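You operate a simulated robot arm through the tools that you are given. There is no shell and no other tool.

The job below is to be done with a simulated two-armed robot. You get a single attempt, and the scene is never put back.

## Task
Put the steel bowl on the card sheet on the top of the red table. Take the wooden brush and leave it on the floor behind the filter door. Take the red masking cap from the top of the blue table and leave it on the top of the red table. Put the 50 pin from the top of the blue table on the low shelf of the parts rack and the 40 pin on the top of the yellow table. Put the 2 t lifting eye from the top of the blue table on top of the beacon lamp and the 1 t lifting eye on the top of the yellow table. Count the filters on the top of the red table, then put as many of the spacers from the top of the red table on the top of the blue table. Take the blue pin on the top of the red table and put it away on the top of the green stand. Do these in any order. Set down upright: pin, blue pin.

It is judged by the outcome, as a careful person would: the job done as asked, and still so three seconds after it is handed in. It fails if anything else is knocked over, pushed out of place, dropped, spilled or broken. A push-on lid holds only when it is set on centred and level and pressed home; a screw cap is set on level and turned clockwise until tight. Flat cloth is picked up by pressing the open fingertips on it (5 to 10 N) and closing them slowly along it; thin cloth reads only 2 to 8 mm in the jaws.

## Robot
Two 7-joint arms with two-finger parallel grippers on one trunk, on a base that moves. Base frame: it is fixed to the floor where the robot stands at the start and does not move with it; the origin is under the middle of the robot, x ahead of it, y to its left, z up. Readings come in mm, rad, newtons and seconds.
The left shoulder is at the start at [110, 170, 1491], the right one opposite. With the tool pointing down near the work surface each hand reaches from about 100 to 640 mm from the robot's upright axis, wherever it stands, measured 20 degrees to its own side. Places, roughly: beacon lamp (7x7x11 cm) [-800, 400, 900]; blue pin (3x3x9 cm) [-100, 2800, 900]; card sheet (23x18x1 cm) [900, 3100, 900]; filter [1000, 2750, 1000]; floor behind the filter door (40x20 cm) [2860, -1760, 640]; lifting eye [-750, 500, 1000]; low shelf of the parts rack (46x22 cm) [880, -1280, 220]; masking cap [-750, 500, 1000]; pin [-750, 750, 1000]; spacer (2x4x5 cm) [0, 3200, 900]; spacer (3x4x5 cm) [0, 2700, 900]; steel bowl (13x13x5 cm) [600, 0, 700]; top of the blue table [-900, 900, 900]; top of the green stand (129x23 cm) [880, -9780, 920]; top of the red table [500, 2900, 900]; top of the yellow table [-900, -700, 900]; wooden brush (3x2x17 cm) [700, -100, 800]. Payload 1.57 kg a hand.
Tool frame (each hand has its own): the origin (TCP) lies between the finger pads and is the grasp point; the fingertips stand 30 mm ahead of it; z points along the fingers, y is the line along which they close. Largest opening 80 mm; finger width 17, thickness 12; the body of the gripper, 40 by 82 mm, starts 80 mm behind the TCP.
Orientation is told as [roll, pitch, yaw] about the base's x, y, z axes, in that order, counted from this pose: with the fingers straight down and closing along the base's y, the tool's x points along the base's -x, its y along +y and its z along -z.

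## Interface
- The arms move only by the tool play_rows. It takes "left_rows", "right_rows" or both (then of equal length, played together; a hand with none holds still); each is a list of rows, each a list of 3 entries, a list of its own where there are three numbers: the shift along the tool's x, y, z in m, then the turn, a rotation vector about the tool's x, y, z in rad, then the finger opening in m, from 0 to 0.08. In form: [[[dx, dy, dz], [wx, wy, wz], fingers], ...]. A call has 1 to 20 rows; each row shifts and turns the commanded pose from where the row before left it, along the tool's axes as they then stand. A row lasts 0.2 s, in which the tool goes at most 50 mm and 0.15 rad; a call with a longer step from one row to the next is refused whole, and so is a gripper value outside its range. A pose out of reach is approached as far as the arm can. The call stops where the force on the tool passes 40 N (or 10 N more than at its start, if that is more) or the arm is blocked; 0.2 s more then pass. Each finger travels about 72 mm/s and halts on what it meets, pressing with about 22 N; the grip force reading is that of the motor and also rises with nothing between the fingers. The clock runs only during rows and for 0.2 s after the last one: add rows that do not move to give the fingers time. It gives the time, the measured TCP pose, the force on the tool (base axes), the opening and the grip force at its end, in the units of the frame above (readings bear some noise), with the torque about the TCP (base axes, N m) and any sound that the robot's microphone picked up.
- Cameras (640 x 400 px; columns grow to the right, rows downward): "scene" is now at [111.6, 19.5, 1657.9]; the picture's right is [0.73, -0.69, -0.00], its down [-0.64, -0.68, -0.36] and it looks along [0.25, 0.26, -0.93] (base axes); focal length 214 px, centre (320, 200). "left" rides on the left gripper at [72, 7, -122] in its tool frame; the picture's right is [-0.09, 1.00, 0.00], its down [-0.84, -0.08, -0.54] and it looks along [-0.54, -0.05, 0.84] (tool axes); focal length 238 px, centre (320, 200). "right" rides on the right gripper at [72, -7, -122] in its tool frame; the picture's right is [0.09, 1.00, 0.00], its down [-0.84, 0.08, -0.54] and it looks along [-0.54, 0.05, 0.84] (tool axes); focal length 238 px, centre (320, 200).
- get_image(camera): a new picture of that camera. It takes no simulated time.
- lift_body(by): slides the trunk up (or, below 0, down) by that many mm; the arms and the scene camera ride with it, the base frame stays. It gives what a move gives, with no picture.
- steer(legs): drives the robot by 1 to 6 legs, each [ahead, left, turn to the left] in mm, mm and rad, along the robot's own axes; the way and the turn of a leg run together, so that a leg with both is an arc; at most 1500 mm and 3.142 rad a leg. The arms and the cameras ride along, it lands a little off, and it stops where it bumps. It gives what a move gives.
- pan_tilt(pan, tilt): turns the head with the scene camera to pan (to the left, within 1.501 rad either way) and tilt (down, from -0.506 to 1.204), counted from straight ahead of the robot. It gives what a move gives.
- pixel_to_xyz(camera, pixels): for up to 12 pixels [column, row] of the newest picture of that camera ("zoom" is the newest enlarged one), the place [x, y, z] in the base frame of the surface seen there, good to about 2 mm, but the place of the scene camera against the robot may be out by one fixed shift of up to 25 mm in any direction. It takes no simulated time.
- enlarge(camera, box): a new picture of the part [left, top, right, bottom] of that camera's present view, enlarged. It takes no simulated time.
- job_done(): hands the job in; it is judged then, once.

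Unless the task says otherwise, let go and move clear before handing in.

The tools are called as name(argument=value, ...) on one line, values as JSON. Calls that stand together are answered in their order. play_rows: Moves the arms, as the interface text tells. Its arguments: {"type":"object","properties":{"left_rows":{"type":"array"},"right_rows":{"type":"array"}},"required":[]} The other tools are called the same way: lift_body (by) moves the trunk up or down; steer (legs) drives the base; pan_tilt (pan, tilt) turns the head that bears the scene camera; get_image (camera) takes a picture; pixel_to_xyz (camera, pixels) gives the place of the surface under pixels of a picture; enlarge (camera, box) takes an enlarged picture of a part of a camera's view; job_done () hands the job in.

At the start:

```text
clock: 0.0
left_position: [466.5, 515.6, 1000.2]
left_tool_rot: [0.0, 0.0, 0.001]
left_force: [-0.8, 0.0, 0.3]
left_torque: [0.01, -0.03, 0.02]
left_gripper_width: 79.9
left_grip_force: 0.0
right_position: [637.9, 67.1, 1235.7]
right_tool_rot: [-0.001, -0.002, 0.001]
right_force: [1.1, 0.9, 0.1]
right_torque: [0.03, -0.03, 0.02]
right_gripper_width: 80.1
right_grip_force: 0.1
trunk travel left (down, up): [-805.0, 85.0]
robot x, y, heading: [1.8, 1.3, -0.002]
head pan, tilt (commanded): [0.817, 1.201]
```

scene: 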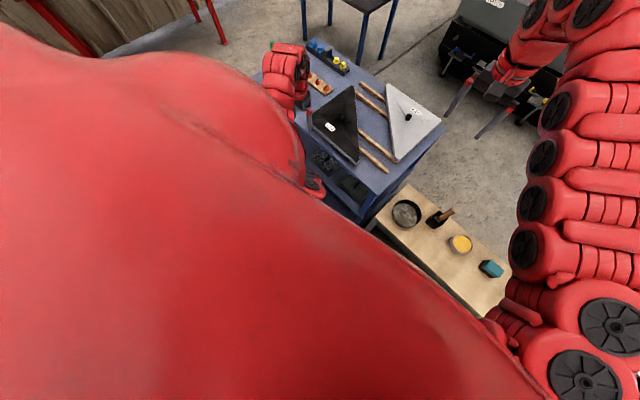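
right: 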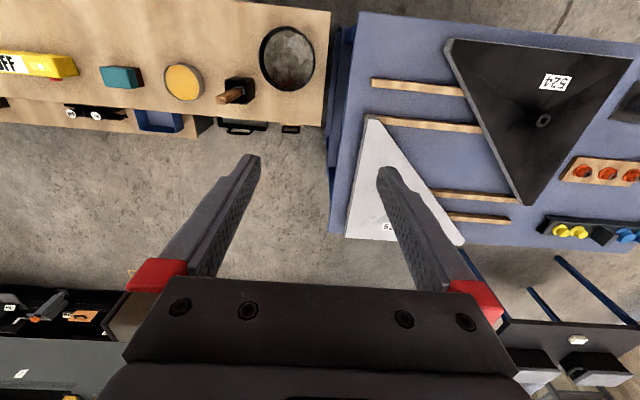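
left: 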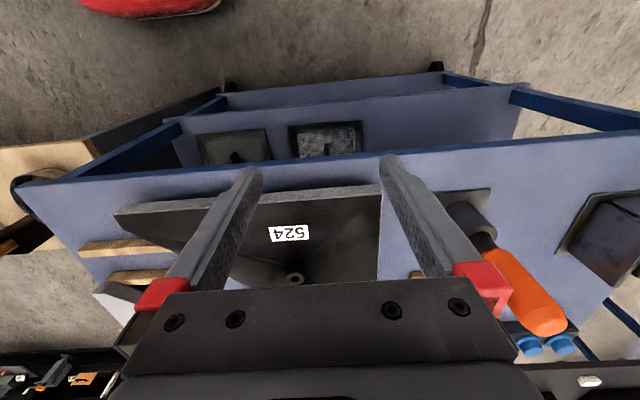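

The first pictures show the steel bowl (scene pixel 405,212) and a brush in a holder (440,218) on a wooden bench beside a grey-blue table. I'll look around with the head first to learn the layout.

pan_tilt(pan=0, tilt=0.9)

get_image(camera="scene")

```text
clock: 1.1
left_position: [466.4, 515.3, 999.4]
left_tool_rot: [0.001, 0.0, 0.001]
left_force: [0.5, -1.1, 0.2]
left_torque: [-0.03, -0.02, -0.01]
left_gripper_width: 79.9
left_grip_force: 0.0
right_position: [636.5, 66.1, 1236.5]
right_tool_rot: [-0.001, -0.001, 0.0]
right_force: [-0.1, -0.3, 0.7]
right_torque: [0.02, -0.03, 0.03]
right_gripper_width: 80.0
right_grip_force: 0.1
trunk travel left (down, up): [-805.0, 85.0]
robot x, y, heading: [-1.7, -2.8, -0.001]
head pan, tilt (commanded): [0.0, 0.901]
```

```text
taken
```

scene: 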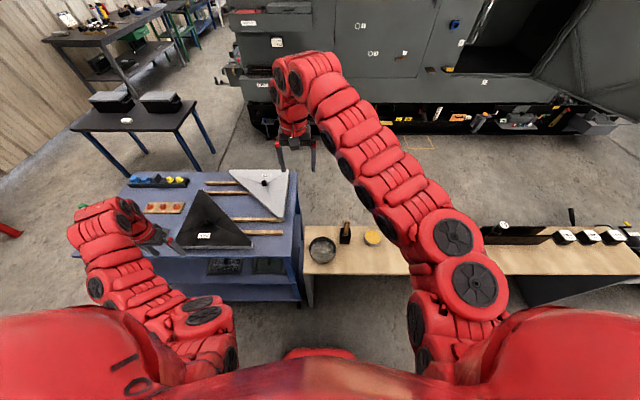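

The bowl is at (322,250), the brush upright in its holder at (345,232), and a big machine with a door lies ahead. I'll pan round to see the other places.

pan_tilt(pan=0.0, tilt=0.3)

get_image(camera="scene")

pan_tilt(pan=-1.2, tilt=0.4)

get_image(camera="scene")

pan_tilt(pan=1.2, tilt=0.4)

get_image(camera="scene")

```text
clock: 2.1
left_position: [467.9, 516.1, 999.7]
left_tool_rot: [0.0, 0.001, -0.001]
left_force: [0.4, -0.1, -0.4]
left_torque: [0.01, -0.03, 0.01]
left_gripper_width: 80.1
left_grip_force: 0.1
right_position: [636.9, 67.2, 1235.5]
right_tool_rot: [0.0, 0.0, 0.001]
right_force: [-0.3, -1.1, 0.0]
right_torque: [-0.01, 0.04, -0.01]
right_gripper_width: 79.9
right_grip_force: 0.1
trunk travel left (down, up): [-805.0, 85.0]
robot x, y, heading: [-0.3, 1.0, 0.0]
head pan, tilt (commanded): [0.0, 0.3]
```

```text
taken
```

scene: 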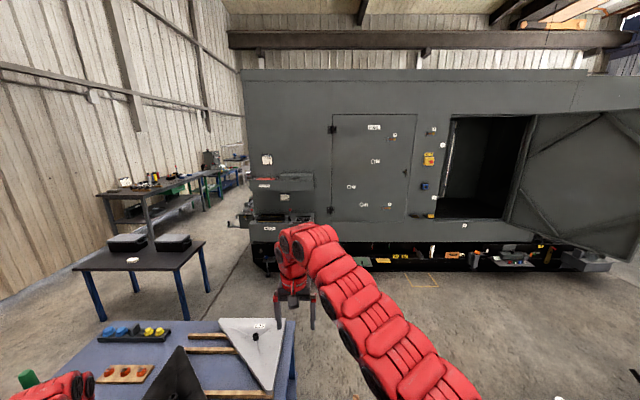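

```text
clock: 3.5
left_position: [466.7, 516.0, 1000.3]
left_tool_rot: [0.0, -0.001, 0.0]
left_force: [0.0, 0.2, 0.2]
left_torque: [0.01, -0.03, -0.01]
left_gripper_width: 80.1
left_grip_force: 0.0
right_position: [636.0, 65.0, 1235.4]
right_tool_rot: [0.0, 0.0, 0.001]
right_force: [0.7, -0.2, -0.6]
right_torque: [0.02, 0.02, 0.04]
right_gripper_width: 80.0
right_grip_force: 0.0
trunk travel left (down, up): [-805.0, 85.0]
robot x, y, heading: [-2.1, -0.1, 0.002]
head pan, tilt (commanded): [-1.201, 0.4]
```

```text
taken
```

scene: 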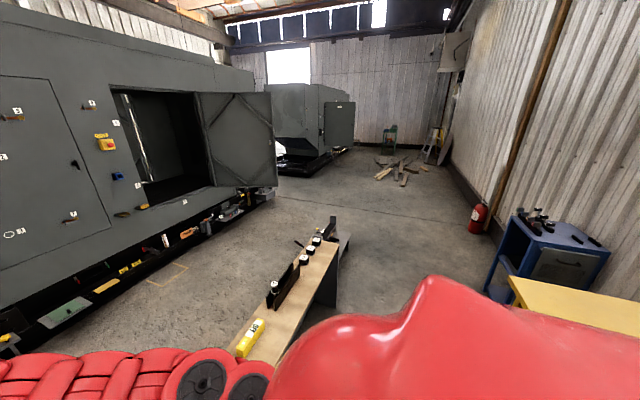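

```text
clock: 5.7
left_position: [467.6, 516.2, 1000.5]
left_tool_rot: [-0.001, -0.001, 0.0]
left_force: [0.2, 0.1, -0.2]
left_torque: [0.01, -0.01, 0.02]
left_gripper_width: 80.1
left_grip_force: 0.1
right_position: [637.2, 66.8, 1235.9]
right_tool_rot: [0.001, 0.0, 0.0]
right_force: [-0.1, 0.1, 0.4]
right_torque: [-0.02, 0.01, 0.03]
right_gripper_width: 80.1
right_grip_force: 0.0
trunk travel left (down, up): [-805.0, 85.0]
robot x, y, heading: [1.9, 2.6, 0.002]
head pan, tilt (commanded): [1.201, 0.4]
```

```text
taken
```

scene: 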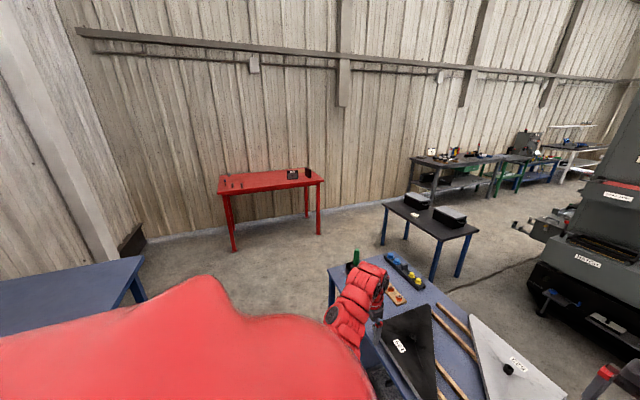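

The red table stands at (270,185) in the last view with items on it, the filter door is the open one at (165,150) in the view to the right. I'll take a closer look at the bowl and brush with the right gripper camera and localise them.

enlarge(camera="right", box=[160, 0, 360, 125])

pan_tilt(pan=0, tilt=1.0)

enlarge(camera="scene", box=[260, 160, 420, 260])

```text
3.20 times, centred on (260, 62) of right
```

zoom: 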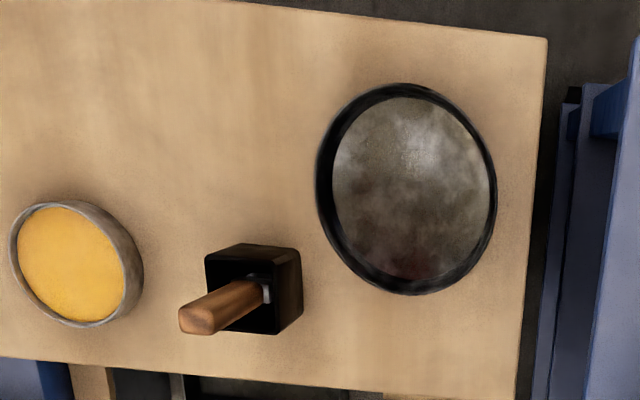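

```text
clock: 7.1
left_position: [467.2, 514.9, 999.3]
left_tool_rot: [0.0, 0.001, 0.002]
left_force: [-0.1, -0.6, 0.2]
left_torque: [0.01, 0.01, 0.02]
left_gripper_width: 80.1
left_grip_force: 0.0
right_position: [637.4, 66.4, 1234.7]
right_tool_rot: [0.0, -0.001, 0.0]
right_force: [0.3, 0.1, 0.0]
right_torque: [0.0, 0.02, 0.03]
right_gripper_width: 79.8
right_grip_force: 0.1
trunk travel left (down, up): [-805.0, 85.0]
robot x, y, heading: [-1.1, -3.1, 0.002]
head pan, tilt (commanded): [0.0, 1.0]
```

```text
4.00 times, centred on (340, 210) of scene
```

zoom: 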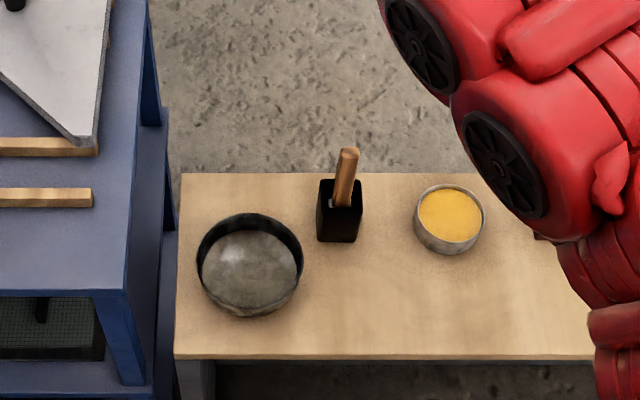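

The bowl, the upright brush in a black holder and a yellow-filled tin are clear. I'll localise the bowl rim, handle and holder with both cameras.

pixel_to_xyz(camera="right", pixels=[[260, 58], [314, 58], [287, 27], [286, 91], [287, 58], [223, 100], [229, 97], [237, 85], [250, 80], [180, 80], [300, 100], [210, 100]])

pixel_to_xyz(camera="zoom", pixels=[[199, 262], [301, 255], [251, 214], [249, 312], [250, 270], [348, 152], [346, 180], [325, 185], [355, 187], [339, 225], [185, 180], [180, 350]])

```text
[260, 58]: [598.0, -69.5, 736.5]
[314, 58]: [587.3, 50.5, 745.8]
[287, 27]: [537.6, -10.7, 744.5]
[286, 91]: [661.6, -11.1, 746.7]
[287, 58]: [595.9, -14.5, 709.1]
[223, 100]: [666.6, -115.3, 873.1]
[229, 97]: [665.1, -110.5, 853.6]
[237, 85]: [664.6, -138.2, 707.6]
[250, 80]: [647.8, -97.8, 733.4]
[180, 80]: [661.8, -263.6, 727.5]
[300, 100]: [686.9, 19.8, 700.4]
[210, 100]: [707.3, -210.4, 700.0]
```

```text
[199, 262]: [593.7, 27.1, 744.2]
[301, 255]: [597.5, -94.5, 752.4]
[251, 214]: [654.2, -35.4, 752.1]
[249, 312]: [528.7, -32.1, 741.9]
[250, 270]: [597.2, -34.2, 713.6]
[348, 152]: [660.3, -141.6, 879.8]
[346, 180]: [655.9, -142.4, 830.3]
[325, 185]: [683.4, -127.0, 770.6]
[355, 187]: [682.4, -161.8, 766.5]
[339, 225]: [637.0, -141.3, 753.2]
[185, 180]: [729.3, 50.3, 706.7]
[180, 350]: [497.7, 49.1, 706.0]
```

Bowl rim centre is about (600,-10,746) and brush handle tip (667,-115,873); the scene camera reads about (-6,-25,+6) mm off. Now I'll look at the filter compartment, the rack and the tables behind from here.

pan_tilt(pan=-0.6, tilt=0.35)

get_image(camera="scene")

enlarge(camera="scene", box=[240, 40, 440, 165])

```text
clock: 8.2
left_position: [467.8, 515.4, 999.8]
left_tool_rot: [0.001, 0.001, -0.001]
left_force: [-0.1, -0.7, -0.4]
left_torque: [-0.02, 0.01, -0.01]
left_gripper_width: 79.9
left_grip_force: 0.1
right_position: [636.6, 66.0, 1235.8]
right_tool_rot: [0.0, -0.001, 0.0]
right_force: [-1.2, -0.8, 0.0]
right_torque: [0.01, -0.03, 0.02]
right_gripper_width: 79.7
right_grip_force: 0.1
trunk travel left (down, up): [-805.0, 85.0]
robot x, y, heading: [0.8, -1.0, 0.001]
head pan, tilt (commanded): [-0.6, 0.351]
```

```text
taken
```

scene: 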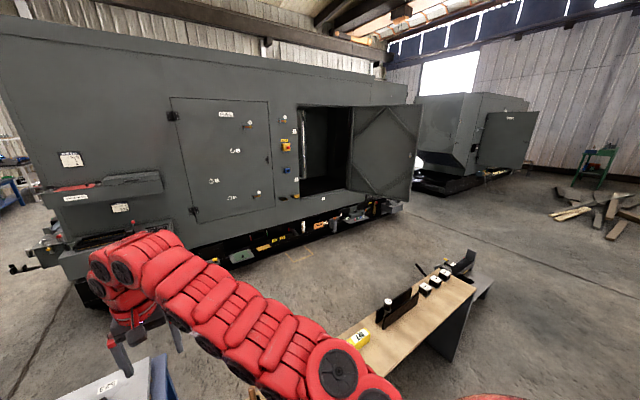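

```text
3.20 times, centred on (340, 102) of scene
```

zoom: 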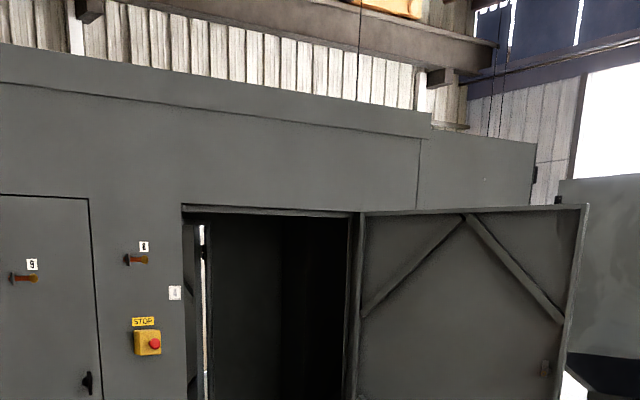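

The open doorway is at zoom (280,300) with its door swung open at (460,300). I'll get coordinates of the doorway and the bench end.

pixel_to_xyz(camera="scene", pixels=[[299, 107], [299, 196], [350, 106], [346, 188], [320, 185], [320, 150], [405, 200], [418, 110], [225, 150], [270, 205], [475, 275], [485, 285]])

enlarge(camera="scene", box=[240, 140, 440, 265])

enlarge(camera="scene", box=[340, 240, 540, 365])

```text
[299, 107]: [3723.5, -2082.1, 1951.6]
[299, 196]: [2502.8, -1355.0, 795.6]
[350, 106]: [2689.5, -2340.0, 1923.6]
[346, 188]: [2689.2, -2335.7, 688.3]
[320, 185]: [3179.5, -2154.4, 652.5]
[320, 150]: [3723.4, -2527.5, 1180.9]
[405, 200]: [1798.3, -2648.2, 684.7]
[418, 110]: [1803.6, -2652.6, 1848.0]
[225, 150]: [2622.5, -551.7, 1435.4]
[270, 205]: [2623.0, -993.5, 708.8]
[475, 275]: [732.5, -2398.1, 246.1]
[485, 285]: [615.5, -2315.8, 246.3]
```

```text
3.20 times, centred on (340, 202) of scene
```

zoom: 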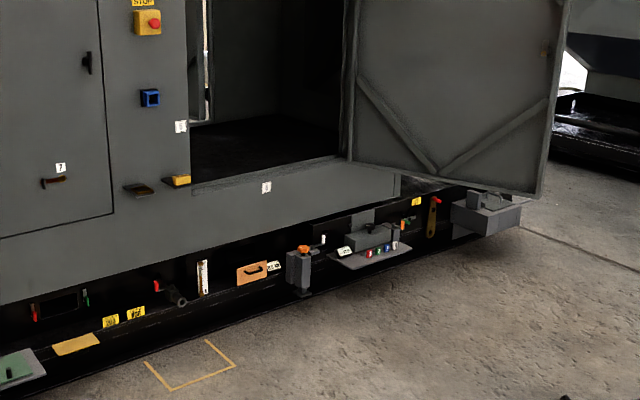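

```text
3.20 times, centred on (440, 302) of scene
```

zoom: 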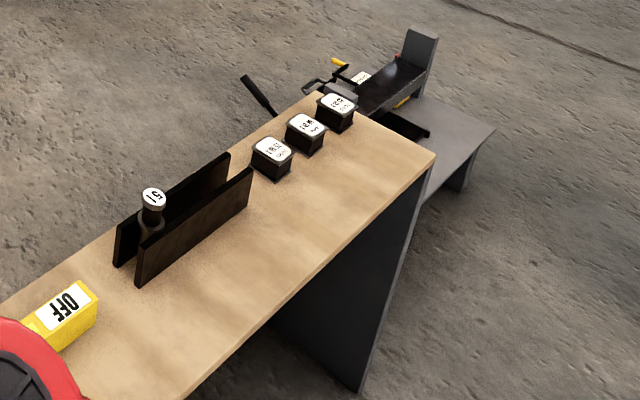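

The doorway spans about y -1330 to -2340 with its floor near z 645. First I'll move the right arm aside so the left hand can come to the bowl.

play_rows(right_rows=[[[0.01, -0.045, 0], [0, 0, 0], 0.08], [[0.01, -0.045, 0], [0, 0, 0], 0.08], [[0.01, -0.045, 0], [0, 0, 0], 0.08], [[0.01, -0.045, 0], [0, 0, 0], 0.08], [[0.01, -0.045, 0], [0, 0, 0], 0.08], [[0.01, -0.045, 0], [0, 0, 0], 0.08], [[0.01, -0.045, 0], [0, 0, 0], 0.08], [[0.01, -0.045, 0], [0, 0, 0], 0.08], [[0.01, -0.045, 0], [0, 0, 0], 0.08]], left_rows=[[[0, 0, -0.03], [0, 0, 0], 0.06], [[0, 0, -0.03], [0, 0, 0], 0.06], [[0, 0, -0.03], [0, 0, 0.14], 0.06], [[0, 0, 0], [0, 0, 0.14], 0.06], [[0, 0, 0], [0, 0, 0.14], 0.06], [[0, 0, 0], [0, 0, 0.14], 0.06], [[0, 0, 0], [0, 0, 0.14], 0.06], [[0, 0, 0], [0, 0, 0.14], 0.06], [[0, 0, 0], [0, 0, 0.14], 0.06]])

```text
clock: 10.2
left_position: [481.8, 534.9, 1043.5]
left_tool_rot: [0.001, 0.0, -0.889]
left_force: [0.3, 0.3, 0.1]
left_torque: [0.01, 0.0, -0.06]
left_gripper_width: 60.1
left_grip_force: 0.0
left hand out of reach, approached as far as the arm can: row 1, 2, 3
right_position: [608.1, -288.1, 1224.8]
right_tool_rot: [0.002, 0.0, 0.003]
right_force: [0.3, 0.2, -0.6]
right_torque: [0.01, -0.01, 0.01]
right_gripper_width: 79.9
right_grip_force: 0.1
right hand out of reach, approached as far as the arm can: row 2, 3, 4, 5, 6, 7, 8
trunk travel left (down, up): [-805.0, 85.0]
robot x, y, heading: [-1.4, -2.1, 0.0]
head pan, tilt (commanded): [-0.6, 0.351]
```

Both hands report being near their reach limits. I'll hold still for two rows to see where they settle.

play_rows(right_rows=[[[0, 0, 0], [0, 0, 0], 0.08], [[0, 0, 0], [0, 0, 0], 0.08]], left_rows=[[[0, 0, 0], [0, 0, 0], 0.06], [[0, 0, 0], [0, 0, 0], 0.06]])

get_image(camera="left")

```text
clock: 10.8
left_position: [483.2, 535.4, 1042.5]
left_tool_rot: [0.0, 0.001, -0.886]
left_force: [0.5, 0.1, 0.4]
left_torque: [-0.02, -0.01, -0.02]
left_gripper_width: 60.0
left_grip_force: 0.1
right_position: [609.0, -287.3, 1224.8]
right_tool_rot: [0.001, -0.001, 0.0]
right_force: [-0.9, 0.4, -0.1]
right_torque: [0.01, -0.02, 0.0]
right_gripper_width: 80.0
right_grip_force: 0.0
trunk travel left (down, up): [-805.0, 85.0]
robot x, y, heading: [-3.3, -0.3, -0.003]
head pan, tilt (commanded): [-0.6, 0.351]
```

```text
taken
```

left: 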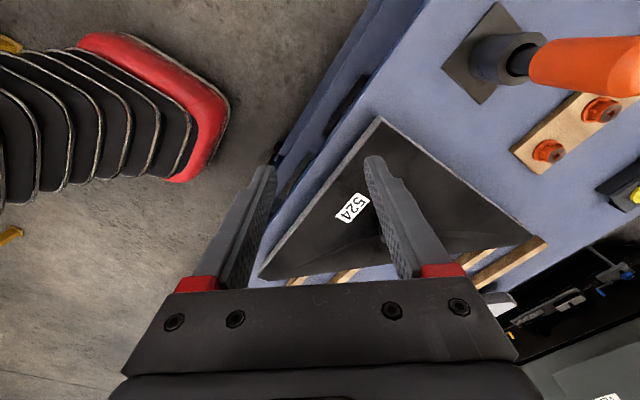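

The left hand now rests at (483,535,1043), above the grey table with cones and an orange-handled tool. I'll check heights of these things before crossing.

pixel_to_xyz(camera="left", pixels=[[385, 245], [380, 125], [270, 265], [300, 215], [580, 65], [540, 55], [500, 60], [600, 110], [420, 60], [210, 90], [260, 230], [520, 240]])

pan_tilt(pan=0.3, tilt=0.9)

get_image(camera="scene")

```text
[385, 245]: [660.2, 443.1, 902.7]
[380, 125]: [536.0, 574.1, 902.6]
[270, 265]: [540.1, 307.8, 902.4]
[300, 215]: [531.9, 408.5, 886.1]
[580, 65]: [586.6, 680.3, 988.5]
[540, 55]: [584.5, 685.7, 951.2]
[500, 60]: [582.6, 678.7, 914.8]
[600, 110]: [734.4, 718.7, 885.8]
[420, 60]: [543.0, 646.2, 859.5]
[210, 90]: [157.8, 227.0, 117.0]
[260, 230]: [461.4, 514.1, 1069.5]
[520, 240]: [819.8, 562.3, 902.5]
```

```text
clock: 12.0
left_position: [482.8, 537.0, 1042.5]
left_tool_rot: [0.0, 0.001, -0.887]
left_force: [-0.1, 0.1, -0.4]
left_torque: [0.03, -0.01, -0.01]
left_gripper_width: 59.9
left_grip_force: 0.1
right_position: [608.8, -285.5, 1223.9]
right_tool_rot: [-0.001, 0.002, 0.0]
right_force: [-0.6, -0.1, 0.7]
right_torque: [0.01, -0.01, 0.0]
right_gripper_width: 79.8
right_grip_force: 0.1
trunk travel left (down, up): [-805.0, 85.0]
robot x, y, heading: [-2.1, 0.9, 0.002]
head pan, tilt (commanded): [0.3, 0.901]
```

```text
taken
```

scene: 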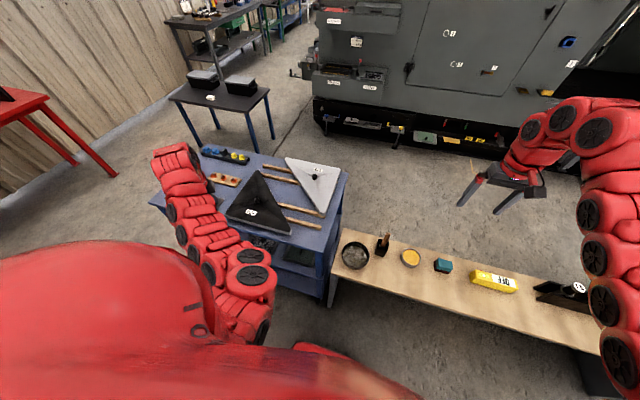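

The cones' rims are at z≈902 and the table edge at x≈500, so crossing at about z 1000 is clear. I'll finish the yaw to -90° and carry the left hand across to in front of the bowl.

play_rows(left_rows=[[[0, 0, 0], [0, 0, 0.137], 0.06], [[0, 0, 0], [0, 0, 0.137], 0.06], [[0, 0, 0], [0, 0, 0.137], 0.06], [[0, 0, 0], [0, 0, 0.137], 0.06], [[0, 0, 0], [0, 0, 0.137], 0.06], [[-0.04, 0, 0.004], [0, 0, 0], 0.06], [[-0.04, 0, 0.004], [0, 0, 0], 0.06], [[-0.04, 0, 0.004], [0, 0, 0], 0.06], [[-0.04, 0, 0.004], [0, 0, 0], 0.06], [[-0.04, 0, 0.004], [0, 0, 0], 0.06], [[-0.04, 0, 0.004], [0, 0, 0], 0.06], [[-0.04, 0, 0.004], [0, 0, 0], 0.06], [[-0.04, 0, 0.004], [0, 0, 0], 0.06], [[-0.04, 0, 0.004], [0, 0, 0], 0.06]])

```text
clock: 15.0
left_position: [496.7, 188.2, 974.8]
left_tool_rot: [0.001, 0.003, -1.572]
left_force: [-0.3, -0.1, 0.0]
left_torque: [0.01, 0.0, 0.0]
left_gripper_width: 60.0
left_grip_force: 0.2
left hand out of reach, approached as far as the arm can: row 6, 7, 8
right_position: [608.4, -287.2, 1224.0]
right_tool_rot: [0.001, 0.003, -0.001]
right_force: [-1.3, 0.5, 0.0]
right_torque: [0.03, 0.03, -0.02]
right_gripper_width: 79.9
right_grip_force: 0.1
trunk travel left (down, up): [-805.0, 85.0]
robot x, y, heading: [-0.5, -0.6, -0.001]
head pan, tilt (commanded): [0.3, 0.901]
```

The left hand is at (497,188,975). I'll move on across to above the near rim of the bowl, then down to z≈850, and look.

play_rows(left_rows=[[[-0.04, 0.008, 0], [0, 0, 0], 0.06], [[-0.04, 0.008, 0], [0, 0, 0], 0.06], [[-0.04, 0.008, 0], [0, 0, 0], 0.06], [[-0.04, 0.008, 0], [0, 0, 0], 0.06], [[-0.038, 0.008, 0], [0, 0, 0], 0.06], [[0, 0, 0.032], [0, 0, 0], 0.06], [[0, 0, 0.032], [0, 0, 0], 0.06], [[0, 0, 0.032], [0, 0, 0], 0.06], [[0, 0, 0.029], [0, 0, 0], 0.06]])

get_image(camera="left")

```text
clock: 17.0
left_position: [539.1, -10.4, 849.3]
left_tool_rot: [-0.001, -0.001, -1.571]
left_force: [1.1, 0.5, -0.7]
left_torque: [-0.04, -0.02, -0.02]
left_gripper_width: 60.3
left_grip_force: 0.0
right_position: [609.0, -286.4, 1224.7]
right_tool_rot: [0.0, 0.002, -0.001]
right_force: [-0.3, 0.5, -0.4]
right_torque: [0.03, -0.03, 0.01]
right_gripper_width: 80.2
right_grip_force: 0.0
trunk travel left (down, up): [-805.0, 85.0]
robot x, y, heading: [5.9, 1.5, 0.0]
head pan, tilt (commanded): [0.3, 0.901]
```

```text
taken
```

left: 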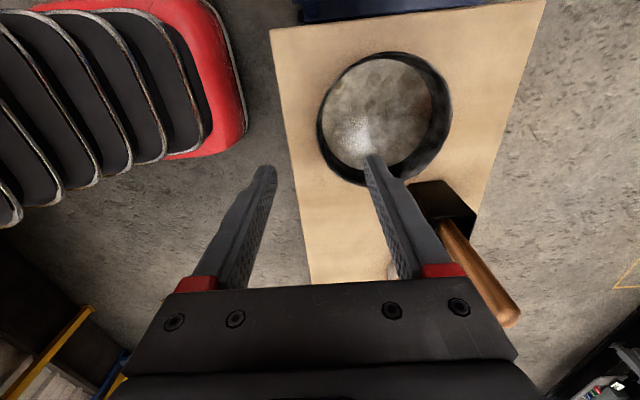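

The bowl is at (385,118) in the left view, right of the mid-finger line, with its near rim at about (318,130). I'll localise the rim more closely.

pixel_to_xyz(camera="left", pixels=[[318, 115], [318, 130], [322, 145], [340, 172], [330, 80], [387, 53], [451, 115], [335, 125], [385, 110], [300, 130], [440, 150], [500, 310]])

enlarge(camera="left", box=[290, 30, 490, 155])

```text
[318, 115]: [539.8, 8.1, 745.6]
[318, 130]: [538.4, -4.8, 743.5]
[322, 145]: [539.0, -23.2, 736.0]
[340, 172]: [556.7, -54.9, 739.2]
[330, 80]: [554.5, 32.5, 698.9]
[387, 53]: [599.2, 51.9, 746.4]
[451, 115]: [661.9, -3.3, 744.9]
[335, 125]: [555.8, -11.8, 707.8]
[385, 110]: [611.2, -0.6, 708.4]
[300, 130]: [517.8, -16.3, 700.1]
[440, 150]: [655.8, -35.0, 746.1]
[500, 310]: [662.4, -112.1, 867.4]
```

```text
3.20 times, centred on (390, 92) of left
```

zoom: 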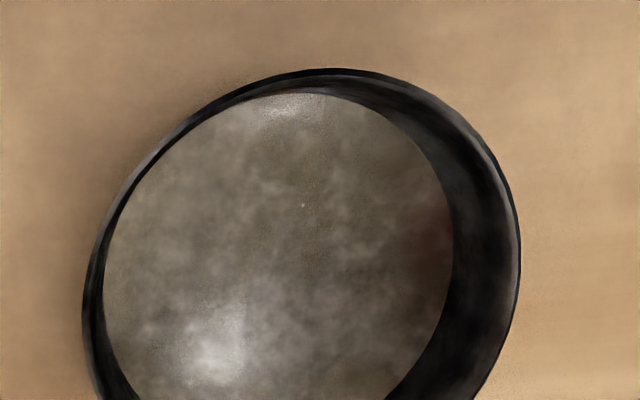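

The near wall is at x≈539, rim z≈745, right under the TCP line (x 539). I'll descend to z≈747 and close slowly on the wall.

play_rows(left_rows=[[[0, 0.001, 0.03], [0, 0, 0], 0.06], [[0, 0, 0.03], [0, 0, 0], 0.06], [[0, 0, 0.02], [0, 0, 0], 0.06], [[0, 0, 0.014], [0, 0, 0], 0.06], [[0, 0, 0.008], [0, 0, 0], 0.06], [[0, 0, 0], [0, 0, 0], 0.04], [[0, 0, 0], [0, 0, 0], 0.02], [[0, 0, 0], [0, 0, 0], 0.01], [[0, 0, 0], [0, 0, 0], 0.0], [[0, 0, 0], [0, 0, 0], 0.0], [[0, 0, 0], [0, 0, 0], 0.0]])

get_image(camera="left")

```text
clock: 19.4
left_position: [540.2, -10.6, 746.7]
left_tool_rot: [0.002, 0.0, -1.57]
left_force: [2.0, -2.8, 5.2]
left_torque: [-0.09, -0.86, -0.32]
left_gripper_width: 9.5
left_grip_force: 21.9
right_position: [609.7, -287.2, 1224.7]
right_tool_rot: [0.0, 0.0, -0.001]
right_force: [0.6, -0.8, 0.3]
right_torque: [0.01, 0.04, 0.05]
right_gripper_width: 80.1
right_grip_force: 0.0
trunk travel left (down, up): [-805.0, 85.0]
robot x, y, heading: [-5.1, -0.1, -0.001]
head pan, tilt (commanded): [0.3, 0.901]
```

```text
taken
```

left: 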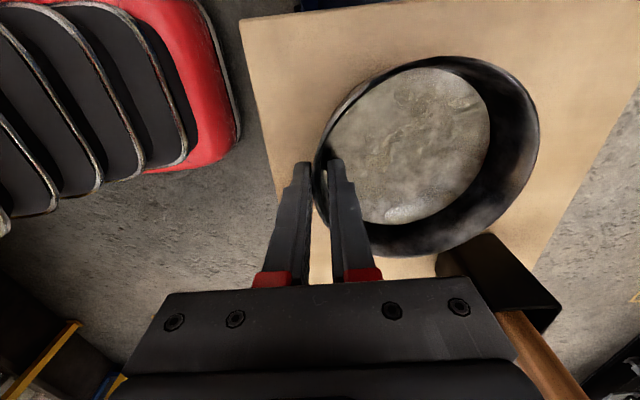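

The wall is gripped (9.5 mm, 22 N). I'll lift straight up and check that the bowl comes level.

play_rows(left_rows=[[[0, 0, -0.01], [0, 0, 0], 0.0], [[0, 0, -0.02], [0, 0, 0], 0.0], [[0, 0, -0.03], [0, 0, 0], 0.0], [[0, 0, -0.03], [0, 0, 0], 0.0], [[0, 0, -0.03], [0, 0, 0], 0.0], [[0, 0, -0.03], [0, 0, 0], 0.0], [[0, 0, -0.03], [0, 0, 0], 0.0], [[0, 0, 0], [0, 0, 0], 0.0]])

get_image(camera="left")

get_image(camera="scene")

```text
clock: 21.2
left_position: [539.9, -5.6, 925.9]
left_tool_rot: [-0.001, -0.001, -1.571]
left_force: [0.8, -0.8, 0.8]
left_torque: [-0.03, 0.02, 0.03]
left_gripper_width: 0.0
left_grip_force: 21.7
right_position: [608.2, -286.7, 1224.1]
right_tool_rot: [-0.001, 0.0, -0.001]
right_force: [0.4, 0.5, 0.3]
right_torque: [0.01, 0.03, 0.03]
right_gripper_width: 80.1
right_grip_force: 0.2
trunk travel left (down, up): [-805.0, 85.0]
robot x, y, heading: [-0.5, 3.3, 0.002]
head pan, tilt (commanded): [0.3, 0.901]
```

```text
taken
```

left: 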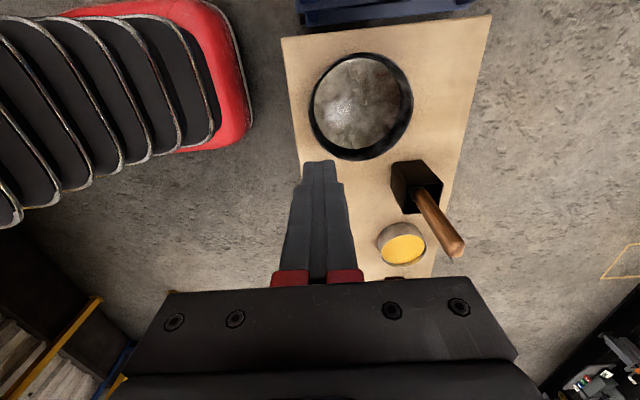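

```text
taken
```

scene: 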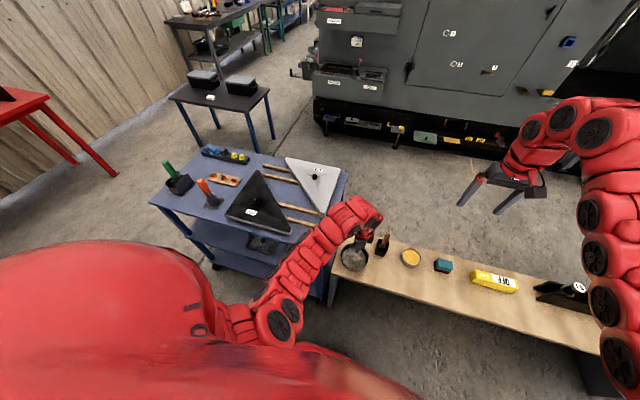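

The bowl slipped out of the closing fingers and stayed on the bench at (360,105); its wall must slope. I'll measure the wall slope before regrasping with a tilted tool.

enlarge(camera="left", box=[290, 40, 430, 170])

```text
3.08 times, centred on (360, 105) of left
```

zoom: 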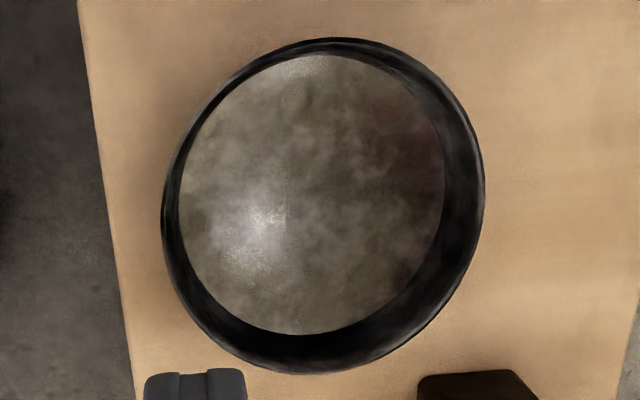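

pixel_to_xyz(camera="zoom", pixels=[[163, 220], [170, 220], [176, 220], [182, 220], [190, 220], [482, 180], [470, 180], [460, 180], [448, 180], [440, 180], [330, 41], [330, 52]])

pixel_to_xyz(camera="zoom", pixels=[[330, 60], [285, 371], [285, 360], [285, 350], [285, 340], [285, 330], [285, 318], [158, 220], [150, 220], [478, 200], [330, 36], [240, 340]])

```text
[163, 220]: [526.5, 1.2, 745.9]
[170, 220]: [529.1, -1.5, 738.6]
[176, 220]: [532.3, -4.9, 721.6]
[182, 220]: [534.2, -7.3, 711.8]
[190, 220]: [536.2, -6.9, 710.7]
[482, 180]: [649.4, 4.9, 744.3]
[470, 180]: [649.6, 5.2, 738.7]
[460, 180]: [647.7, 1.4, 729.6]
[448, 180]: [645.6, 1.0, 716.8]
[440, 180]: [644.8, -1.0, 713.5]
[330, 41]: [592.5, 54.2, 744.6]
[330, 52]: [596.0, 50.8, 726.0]
```

```text
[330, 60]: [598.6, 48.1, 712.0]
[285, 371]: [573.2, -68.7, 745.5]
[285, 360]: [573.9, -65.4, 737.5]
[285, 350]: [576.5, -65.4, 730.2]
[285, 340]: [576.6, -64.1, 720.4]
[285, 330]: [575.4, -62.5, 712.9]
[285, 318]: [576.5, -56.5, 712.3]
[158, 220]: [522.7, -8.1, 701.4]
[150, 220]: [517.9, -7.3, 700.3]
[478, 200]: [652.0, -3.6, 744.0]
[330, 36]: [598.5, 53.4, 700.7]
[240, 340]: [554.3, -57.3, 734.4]
```

The bowl now sits at centre about (588.5,-8), its wall sloping about 10° with near rim x≈527 at z≈745. I'll tilt the tool 0.17 rad to match and come down over the wall.

play_rows(left_rows=[[[0, 0, 0], [-0.085, 0, 0], 0.03], [[0, 0, 0], [-0.085, 0, 0], 0.06], [[-0.0005, -0.0084, 0.0353], [0, 0, 0], 0.06], [[-0.0005, -0.0084, 0.0353], [0, 0, 0], 0.06], [[-0.0005, -0.0084, 0.0353], [0, 0, 0], 0.06], [[-0.0005, -0.0084, 0.0353], [0, 0, 0], 0.06], [[0, 0, 0], [0, 0, 0], 0.06]])

get_image(camera="left")

```text
clock: 22.8
left_position: [531.2, -9.8, 782.1]
left_tool_rot: [0.169, -0.002, -1.572]
left_force: [0.0, 0.3, -0.4]
left_torque: [0.02, -0.02, 0.01]
left_gripper_width: 60.3
left_grip_force: 0.0
right_position: [608.3, -285.8, 1224.8]
right_tool_rot: [0.0, 0.0, 0.0]
right_force: [1.0, -0.3, -0.2]
right_torque: [0.04, 0.04, 0.0]
right_gripper_width: 80.1
right_grip_force: 0.1
trunk travel left (down, up): [-805.0, 85.0]
robot x, y, heading: [-1.3, -3.5, -0.004]
head pan, tilt (commanded): [0.3, 0.901]
```

```text
taken
```

left: 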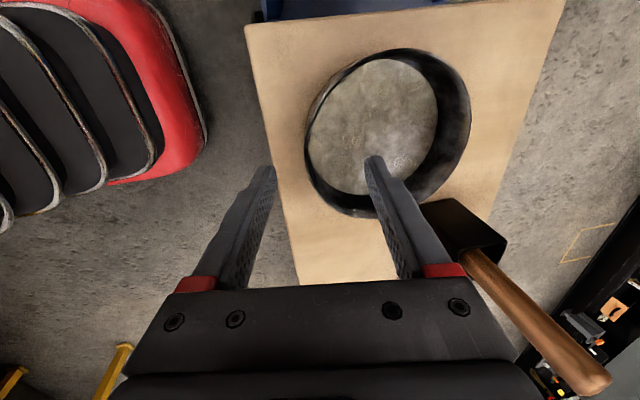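

The rim lies between the fingertips (rim edge at (305,130), tips at (270,170) and (375,160)). I'll go down to z≈744 and close gradually.

play_rows(left_rows=[[[0, -0.003, 0.0125], [0, 0, 0], 0.06], [[0, -0.003, 0.0125], [0, 0, 0], 0.06], [[0, -0.003, 0.012], [0, 0, 0], 0.06], [[0, 0, 0], [0, 0, 0], 0.05], [[0, 0, 0], [0, 0, 0], 0.04], [[0, 0, 0], [0, 0, 0], 0.03], [[0, 0, 0], [0, 0, 0], 0.02], [[0, 0, 0], [0, 0, 0], 0.01], [[0, 0, 0], [0, 0, 0], 0.0], [[0, 0, 0], [0, 0, 0], 0.0], [[0, 0, 0], [0, 0, 0], 0.0], [[0, 0, 0], [0, 0, 0], 0.0]])

get_image(camera="left")

```text
clock: 25.4
left_position: [528.5, -11.8, 743.5]
left_tool_rot: [0.17, -0.001, -1.572]
left_force: [0.6, -0.4, -5.5]
left_torque: [0.02, 0.22, -0.01]
left_gripper_width: 6.2
left_grip_force: 22.1
right_position: [608.8, -286.9, 1224.9]
right_tool_rot: [0.0, 0.003, 0.001]
right_force: [-0.3, 0.2, -0.2]
right_torque: [-0.01, 0.01, -0.03]
right_gripper_width: 80.2
right_grip_force: 0.0
trunk travel left (down, up): [-805.0, 85.0]
robot x, y, heading: [-0.7, -1.1, 0.001]
head pan, tilt (commanded): [0.3, 0.901]
```

```text
taken
```

left: 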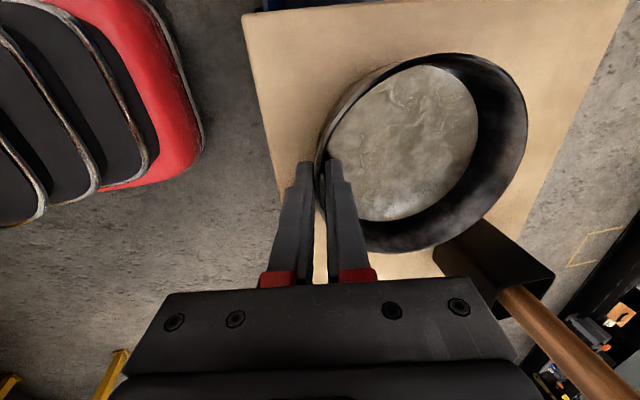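

The grip is now better seated (6.2 mm, small torque 0.22). I'll lift slowly and check.

play_rows(left_rows=[[[0, 0.0005, -0.003], [0, 0, 0], 0.0], [[0, 0.001, -0.005], [0, 0, 0], 0.0], [[0, 0.0017, -0.01], [0, 0, 0], 0.0], [[0, 0.0017, -0.01], [0, 0, 0], 0.0], [[0, 0, 0], [0, 0, 0], 0.0]])

get_image(camera="left")

```text
clock: 26.6
left_position: [528.6, -12.0, 771.2]
left_tool_rot: [0.17, -0.001, -1.572]
left_force: [0.1, -0.6, -3.0]
left_torque: [0.03, 0.23, 0.01]
left_gripper_width: 6.0
left_grip_force: 22.0
right_position: [608.7, -286.7, 1225.2]
right_tool_rot: [0.001, 0.001, 0.0]
right_force: [0.4, 0.4, 0.7]
right_torque: [0.0, -0.05, -0.02]
right_gripper_width: 79.7
right_grip_force: 0.0
trunk travel left (down, up): [-805.0, 85.0]
robot x, y, heading: [-0.1, -2.6, 0.005]
head pan, tilt (commanded): [0.3, 0.901]
```

```text
taken
```

left: 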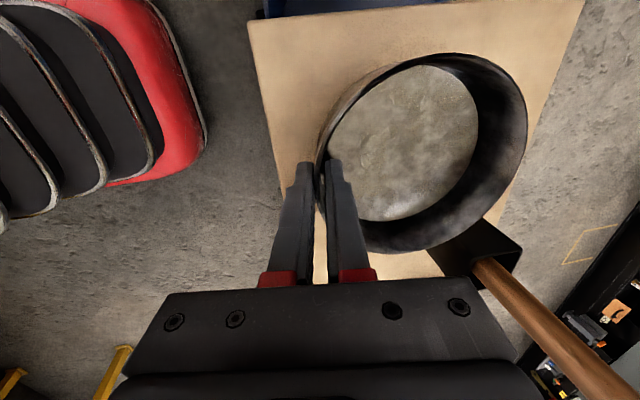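

The bowl holds, about 0.3 kg. I'll raise it and carry it back and to the left, clear of the brush.

play_rows(left_rows=[[[0, 0.0042, -0.0246], [0, 0, 0], 0.0], [[0, 0.0042, -0.0246], [0, 0, 0], 0.0], [[0, 0.0042, -0.0246], [0, 0, 0], 0.0], [[0, 0.0042, -0.0246], [0, 0, 0], 0.0], [[0, 0.0042, -0.0246], [0, 0, 0], 0.0], [[0, 0.0042, -0.0246], [0, 0, 0], 0.0], [[0, 0.0042, -0.0246], [0, 0, 0], 0.0], [[0.025, -0.0167, -0.0029], [0, 0, 0], 0.0], [[0.025, -0.0167, -0.0029], [0, 0, 0], 0.0], [[0.025, -0.0167, -0.0029], [0, 0, 0], 0.0], [[0.025, -0.0167, -0.0029], [0, 0, 0], 0.0], [[0.025, -0.0167, -0.0029], [0, 0, 0], 0.0], [[0.025, -0.0167, -0.0029], [0, 0, 0], 0.0], [[0, 0, 0], [0, 0, 0], 0.0]])

get_image(camera="scene")

```text
clock: 29.6
left_position: [435.2, 128.2, 943.1]
left_tool_rot: [0.169, 0.0, -1.571]
left_force: [1.0, 0.5, -3.7]
left_torque: [-0.02, 0.27, 0.01]
left_gripper_width: 6.2
left_grip_force: 22.2
left hand out of reach, approached as far as the arm can: row 13
right_position: [608.9, -286.9, 1224.5]
right_tool_rot: [0.0, 0.002, -0.001]
right_force: [0.2, 0.2, 0.3]
right_torque: [0.01, -0.02, -0.02]
right_gripper_width: 80.1
right_grip_force: 0.0
trunk travel left (down, up): [-805.0, 85.0]
robot x, y, heading: [1.6, 2.9, 0.004]
head pan, tilt (commanded): [0.3, 0.901]
```

```text
taken
```

scene: 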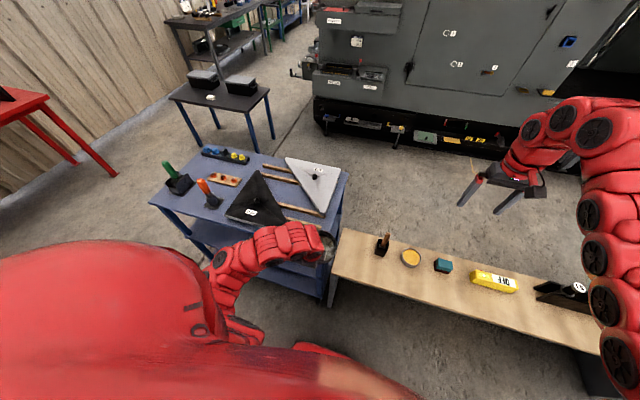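

The left hand holds the bowl at (435,128,943). Now I'll bring the right hand lower, to around (640,-200,1050), to view the brush handle more precisely.

play_rows(right_rows=[[[-0.004, 0.01, 0.03], [0, 0, 0], 0.08], [[-0.004, 0.01, 0.03], [0, 0, 0], 0.08], [[-0.004, 0.01, 0.03], [0, 0, 0], 0.08], [[-0.004, 0.01, 0.03], [0, 0, 0], 0.08], [[-0.004, 0.01, 0.03], [0, 0, 0], 0.08], [[-0.004, 0.01, 0.02], [0, 0, 0], 0.08], [[0, 0, 0], [0, 0, 0], 0.08]])

get_image(camera="right")

```text
clock: 31.2
left_position: [435.0, 128.5, 944.9]
left_tool_rot: [0.171, 0.0, -1.571]
left_force: [0.1, 0.5, -3.2]
left_torque: [-0.02, 0.22, -0.02]
left_gripper_width: 6.4
left_grip_force: 21.5
right_position: [631.0, -261.8, 1184.5]
right_tool_rot: [0.001, 0.001, 0.001]
right_force: [-0.3, 0.6, 0.4]
right_torque: [-0.01, -0.04, -0.01]
right_gripper_width: 80.2
right_grip_force: 0.2
right hand out of reach, approached as far as the arm can: row 1, 2, 3, 4, 5
trunk travel left (down, up): [-805.0, 85.0]
robot x, y, heading: [-0.3, -0.6, -0.001]
head pan, tilt (commanded): [0.3, 0.901]
```

```text
taken
```

right: 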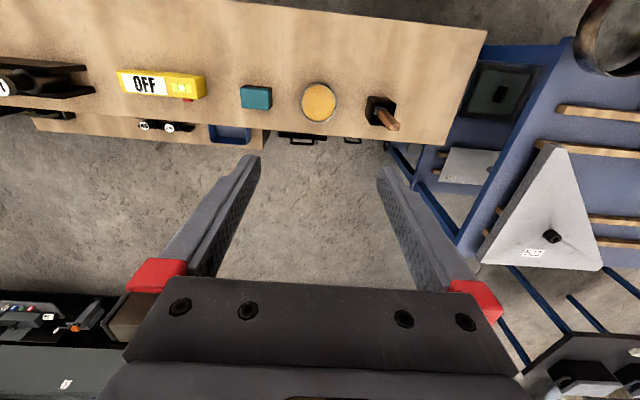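

The right hand moved only part of the way down. I'll try smaller steps downward.

play_rows(right_rows=[[[0, 0, 0.015], [0, 0, 0], 0.08], [[0, 0, 0.015], [0, 0, 0], 0.08], [[0, 0, 0.015], [0, 0, 0], 0.08], [[0, 0, 0.015], [0, 0, 0], 0.08], [[0, 0, 0.015], [0, 0, 0], 0.08], [[0, 0, 0.015], [0, 0, 0], 0.08], [[0, 0, 0.015], [0, 0, 0], 0.08], [[0, 0, 0.015], [0, 0, 0], 0.08], [[0, 0, 0.015], [0, 0, 0], 0.08], [[0, 0, 0.015], [0, 0, 0], 0.08]])

```text
clock: 33.4
left_position: [436.3, 128.3, 943.9]
left_tool_rot: [0.169, 0.001, -1.571]
left_force: [0.2, 0.3, -4.8]
left_torque: [0.01, 0.26, 0.01]
left_gripper_width: 6.2
left_grip_force: 22.2
right_position: [631.2, -264.1, 1148.3]
right_tool_rot: [0.001, 0.005, -0.004]
right_force: [-1.3, -0.6, -0.4]
right_torque: [0.0, 0.0, 0.04]
right_gripper_width: 80.1
right_grip_force: 0.0
right hand out of reach, approached as far as the arm can: row 3, 4, 5, 6, 7, 8, 9, 10
trunk travel left (down, up): [-805.0, 85.0]
robot x, y, heading: [0.7, 2.0, 0.0]
head pan, tilt (commanded): [0.3, 0.901]
```

The right hand seems to sit beyond its usual radius (684 mm). I'll pull it inward first while going down in small steps.

play_rows(right_rows=[[[0.015, 0.01, 0.003], [0, 0, 0], 0.08], [[0.015, 0.01, 0.003], [0, 0, 0], 0.08], [[0.015, 0.01, 0.005], [0, 0, 0], 0.08], [[0.015, 0.01, 0.01], [0, 0, 0], 0.08], [[0.01, 0.01, 0.015], [0, 0, 0], 0.08], [[0.005, 0.005, 0.02], [0, 0, 0], 0.08], [[0, 0, 0.02], [0, 0, 0], 0.08], [[0, 0, 0.02], [0, 0, 0], 0.08], [[0, 0, 0.02], [0, 0, 0], 0.08], [[0, 0, 0.02], [0, 0, 0], 0.08]])

get_image(camera="scene")

```text
clock: 35.6
left_position: [435.5, 128.8, 944.2]
left_tool_rot: [0.169, 0.0, -1.57]
left_force: [0.0, -1.0, -4.0]
left_torque: [0.0, 0.24, -0.04]
left_gripper_width: 5.8
left_grip_force: 22.2
right_position: [631.5, -265.1, 1148.7]
right_tool_rot: [0.0, 0.005, -0.005]
right_force: [0.7, -0.7, 0.4]
right_torque: [-0.02, 0.03, 0.0]
right_gripper_width: 79.9
right_grip_force: 0.0
right hand out of reach, approached as far as the arm can: row 1, 2, 3, 4, 5, 6, 7, 8, 9, 10
trunk travel left (down, up): [-805.0, 85.0]
robot x, y, heading: [-1.8, 0.4, -0.005]
head pan, tilt (commanded): [0.3, 0.901]
```

```text
taken
```

scene: 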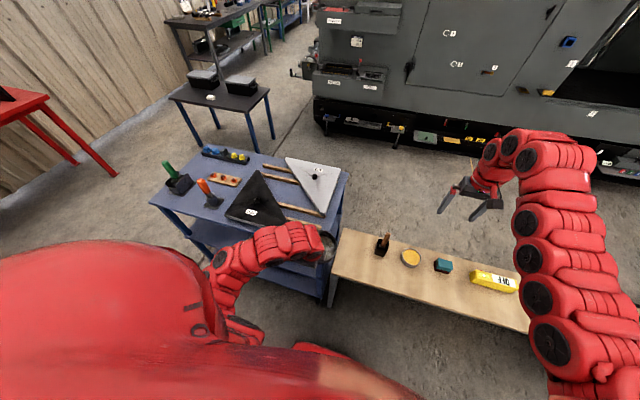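

The right arm did not move at all, so it is stuck against a joint limit in this posture. I'll try going back toward where it came from (+y and a little up).

play_rows(right_rows=[[[0, 0.02, -0.01], [0, 0, 0], 0.08], [[0, 0.02, -0.01], [0, 0, 0], 0.08], [[0, 0.03, -0.01], [0, 0, 0], 0.08], [[0, 0.03, 0], [0, 0, 0], 0.08], [[0, 0.03, 0], [0, 0, 0], 0.08]])

```text
clock: 36.8
left_position: [437.6, 128.6, 943.9]
left_tool_rot: [0.17, 0.0, -1.571]
left_force: [0.5, -0.5, -4.2]
left_torque: [-0.05, 0.24, 0.0]
left_gripper_width: 6.3
left_grip_force: 22.4
right_position: [655.8, -149.3, 1171.1]
right_tool_rot: [-0.003, 0.002, 0.0]
right_force: [-0.1, -0.2, 0.6]
right_torque: [0.03, 0.02, 0.0]
right_gripper_width: 79.9
right_grip_force: 0.0
right hand out of reach, approached as far as the arm can: row 1, 2
trunk travel left (down, up): [-805.0, 85.0]
robot x, y, heading: [-3.3, 1.4, 0.002]
head pan, tilt (commanded): [0.3, 0.901]
```

It moves freely again at (656,-149,1171). I'll now try straight down from here, drawing slightly inward.

play_rows(right_rows=[[[0.01, 0.01, 0.02], [0, 0, 0], 0.08], [[0.01, 0.01, 0.02], [0, 0, 0], 0.08], [[0.01, 0, 0.025], [0, 0, 0], 0.08], [[0.01, 0, 0.025], [0, 0, 0], 0.08], [[0.01, 0, 0.025], [0, 0, 0], 0.08], [[0.01, 0, 0.025], [0, 0, 0], 0.08]])

```text
clock: 38.2
left_position: [434.8, 128.2, 944.0]
left_tool_rot: [0.171, 0.001, -1.57]
left_force: [-0.1, 0.3, -4.3]
left_torque: [-0.02, 0.2, 0.0]
left_gripper_width: 6.3
left_grip_force: 21.5
right_position: [642.3, -137.7, 1146.8]
right_tool_rot: [0.0, 0.0, 0.001]
right_force: [-0.3, -0.1, -0.2]
right_torque: [0.03, 0.0, -0.04]
right_gripper_width: 80.0
right_grip_force: 0.1
right hand out of reach, approached as far as the arm can: row 2, 3, 4, 5, 6
trunk travel left (down, up): [-805.0, 85.0]
robot x, y, heading: [1.0, -0.5, -0.003]
head pan, tilt (commanded): [0.3, 0.901]
```

Stuck again at (642,-138,1147) going down; a joint limit in this arm posture. I'll test pitching the tool toward horizontal, which I need for the brush anyway.

play_rows(right_rows=[[[0, 0, 0], [0, -0.1, 0], 0.08], [[0, 0, 0], [0, -0.1, 0], 0.08], [[0, 0, 0], [0, -0.1, 0], 0.08], [[0, 0, 0], [0, -0.1, 0], 0.08]])

```text
clock: 39.2
left_position: [435.1, 128.2, 945.1]
left_tool_rot: [0.168, 0.0, -1.571]
left_force: [0.1, -0.4, -4.8]
left_torque: [0.0, 0.28, 0.03]
left_gripper_width: 6.3
left_grip_force: 21.9
right_position: [640.9, -137.4, 1146.5]
right_tool_rot: [0.0, -0.001, 0.001]
right_force: [0.3, -0.6, -0.5]
right_torque: [0.02, -0.01, -0.03]
right_gripper_width: 80.2
right_grip_force: 0.1
right hand out of reach, approached as far as the arm can: row 1, 2, 3, 4
trunk travel left (down, up): [-805.0, 85.0]
robot x, y, heading: [-0.2, -0.7, -0.002]
head pan, tilt (commanded): [0.3, 0.901]
```

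The arm refuses to move in these directions. I'll look at the right arm's posture with the head turned to it.

pan_tilt(pan=-0.45, tilt=0.7)

get_image(camera="scene")

get_image(camera="right")

```text
clock: 40.3
left_position: [436.6, 128.3, 943.5]
left_tool_rot: [0.17, 0.001, -1.571]
left_force: [0.1, 1.3, -3.8]
left_torque: [-0.01, 0.21, -0.01]
left_gripper_width: 6.2
left_grip_force: 22.3
right_position: [642.0, -137.3, 1146.8]
right_tool_rot: [-0.001, -0.002, 0.0]
right_force: [-0.4, 0.9, -0.6]
right_torque: [-0.02, 0.01, -0.04]
right_gripper_width: 80.0
right_grip_force: 0.1
trunk travel left (down, up): [-805.0, 85.0]
robot x, y, heading: [-1.0, -2.6, -0.002]
head pan, tilt (commanded): [-0.45, 0.7]
```

```text
taken
```

scene: 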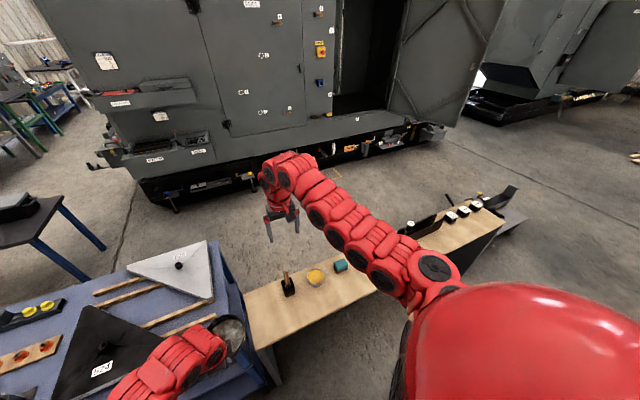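

```text
taken
```

right: 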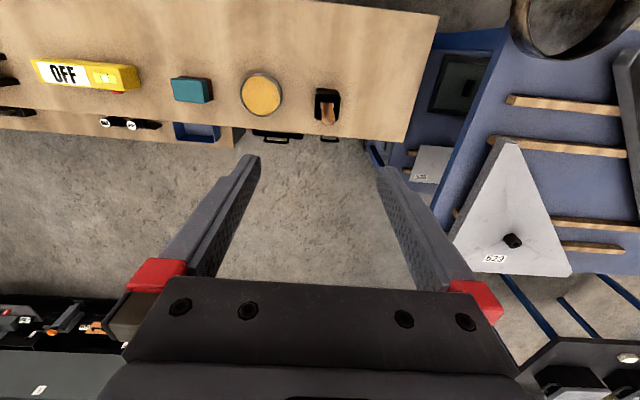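

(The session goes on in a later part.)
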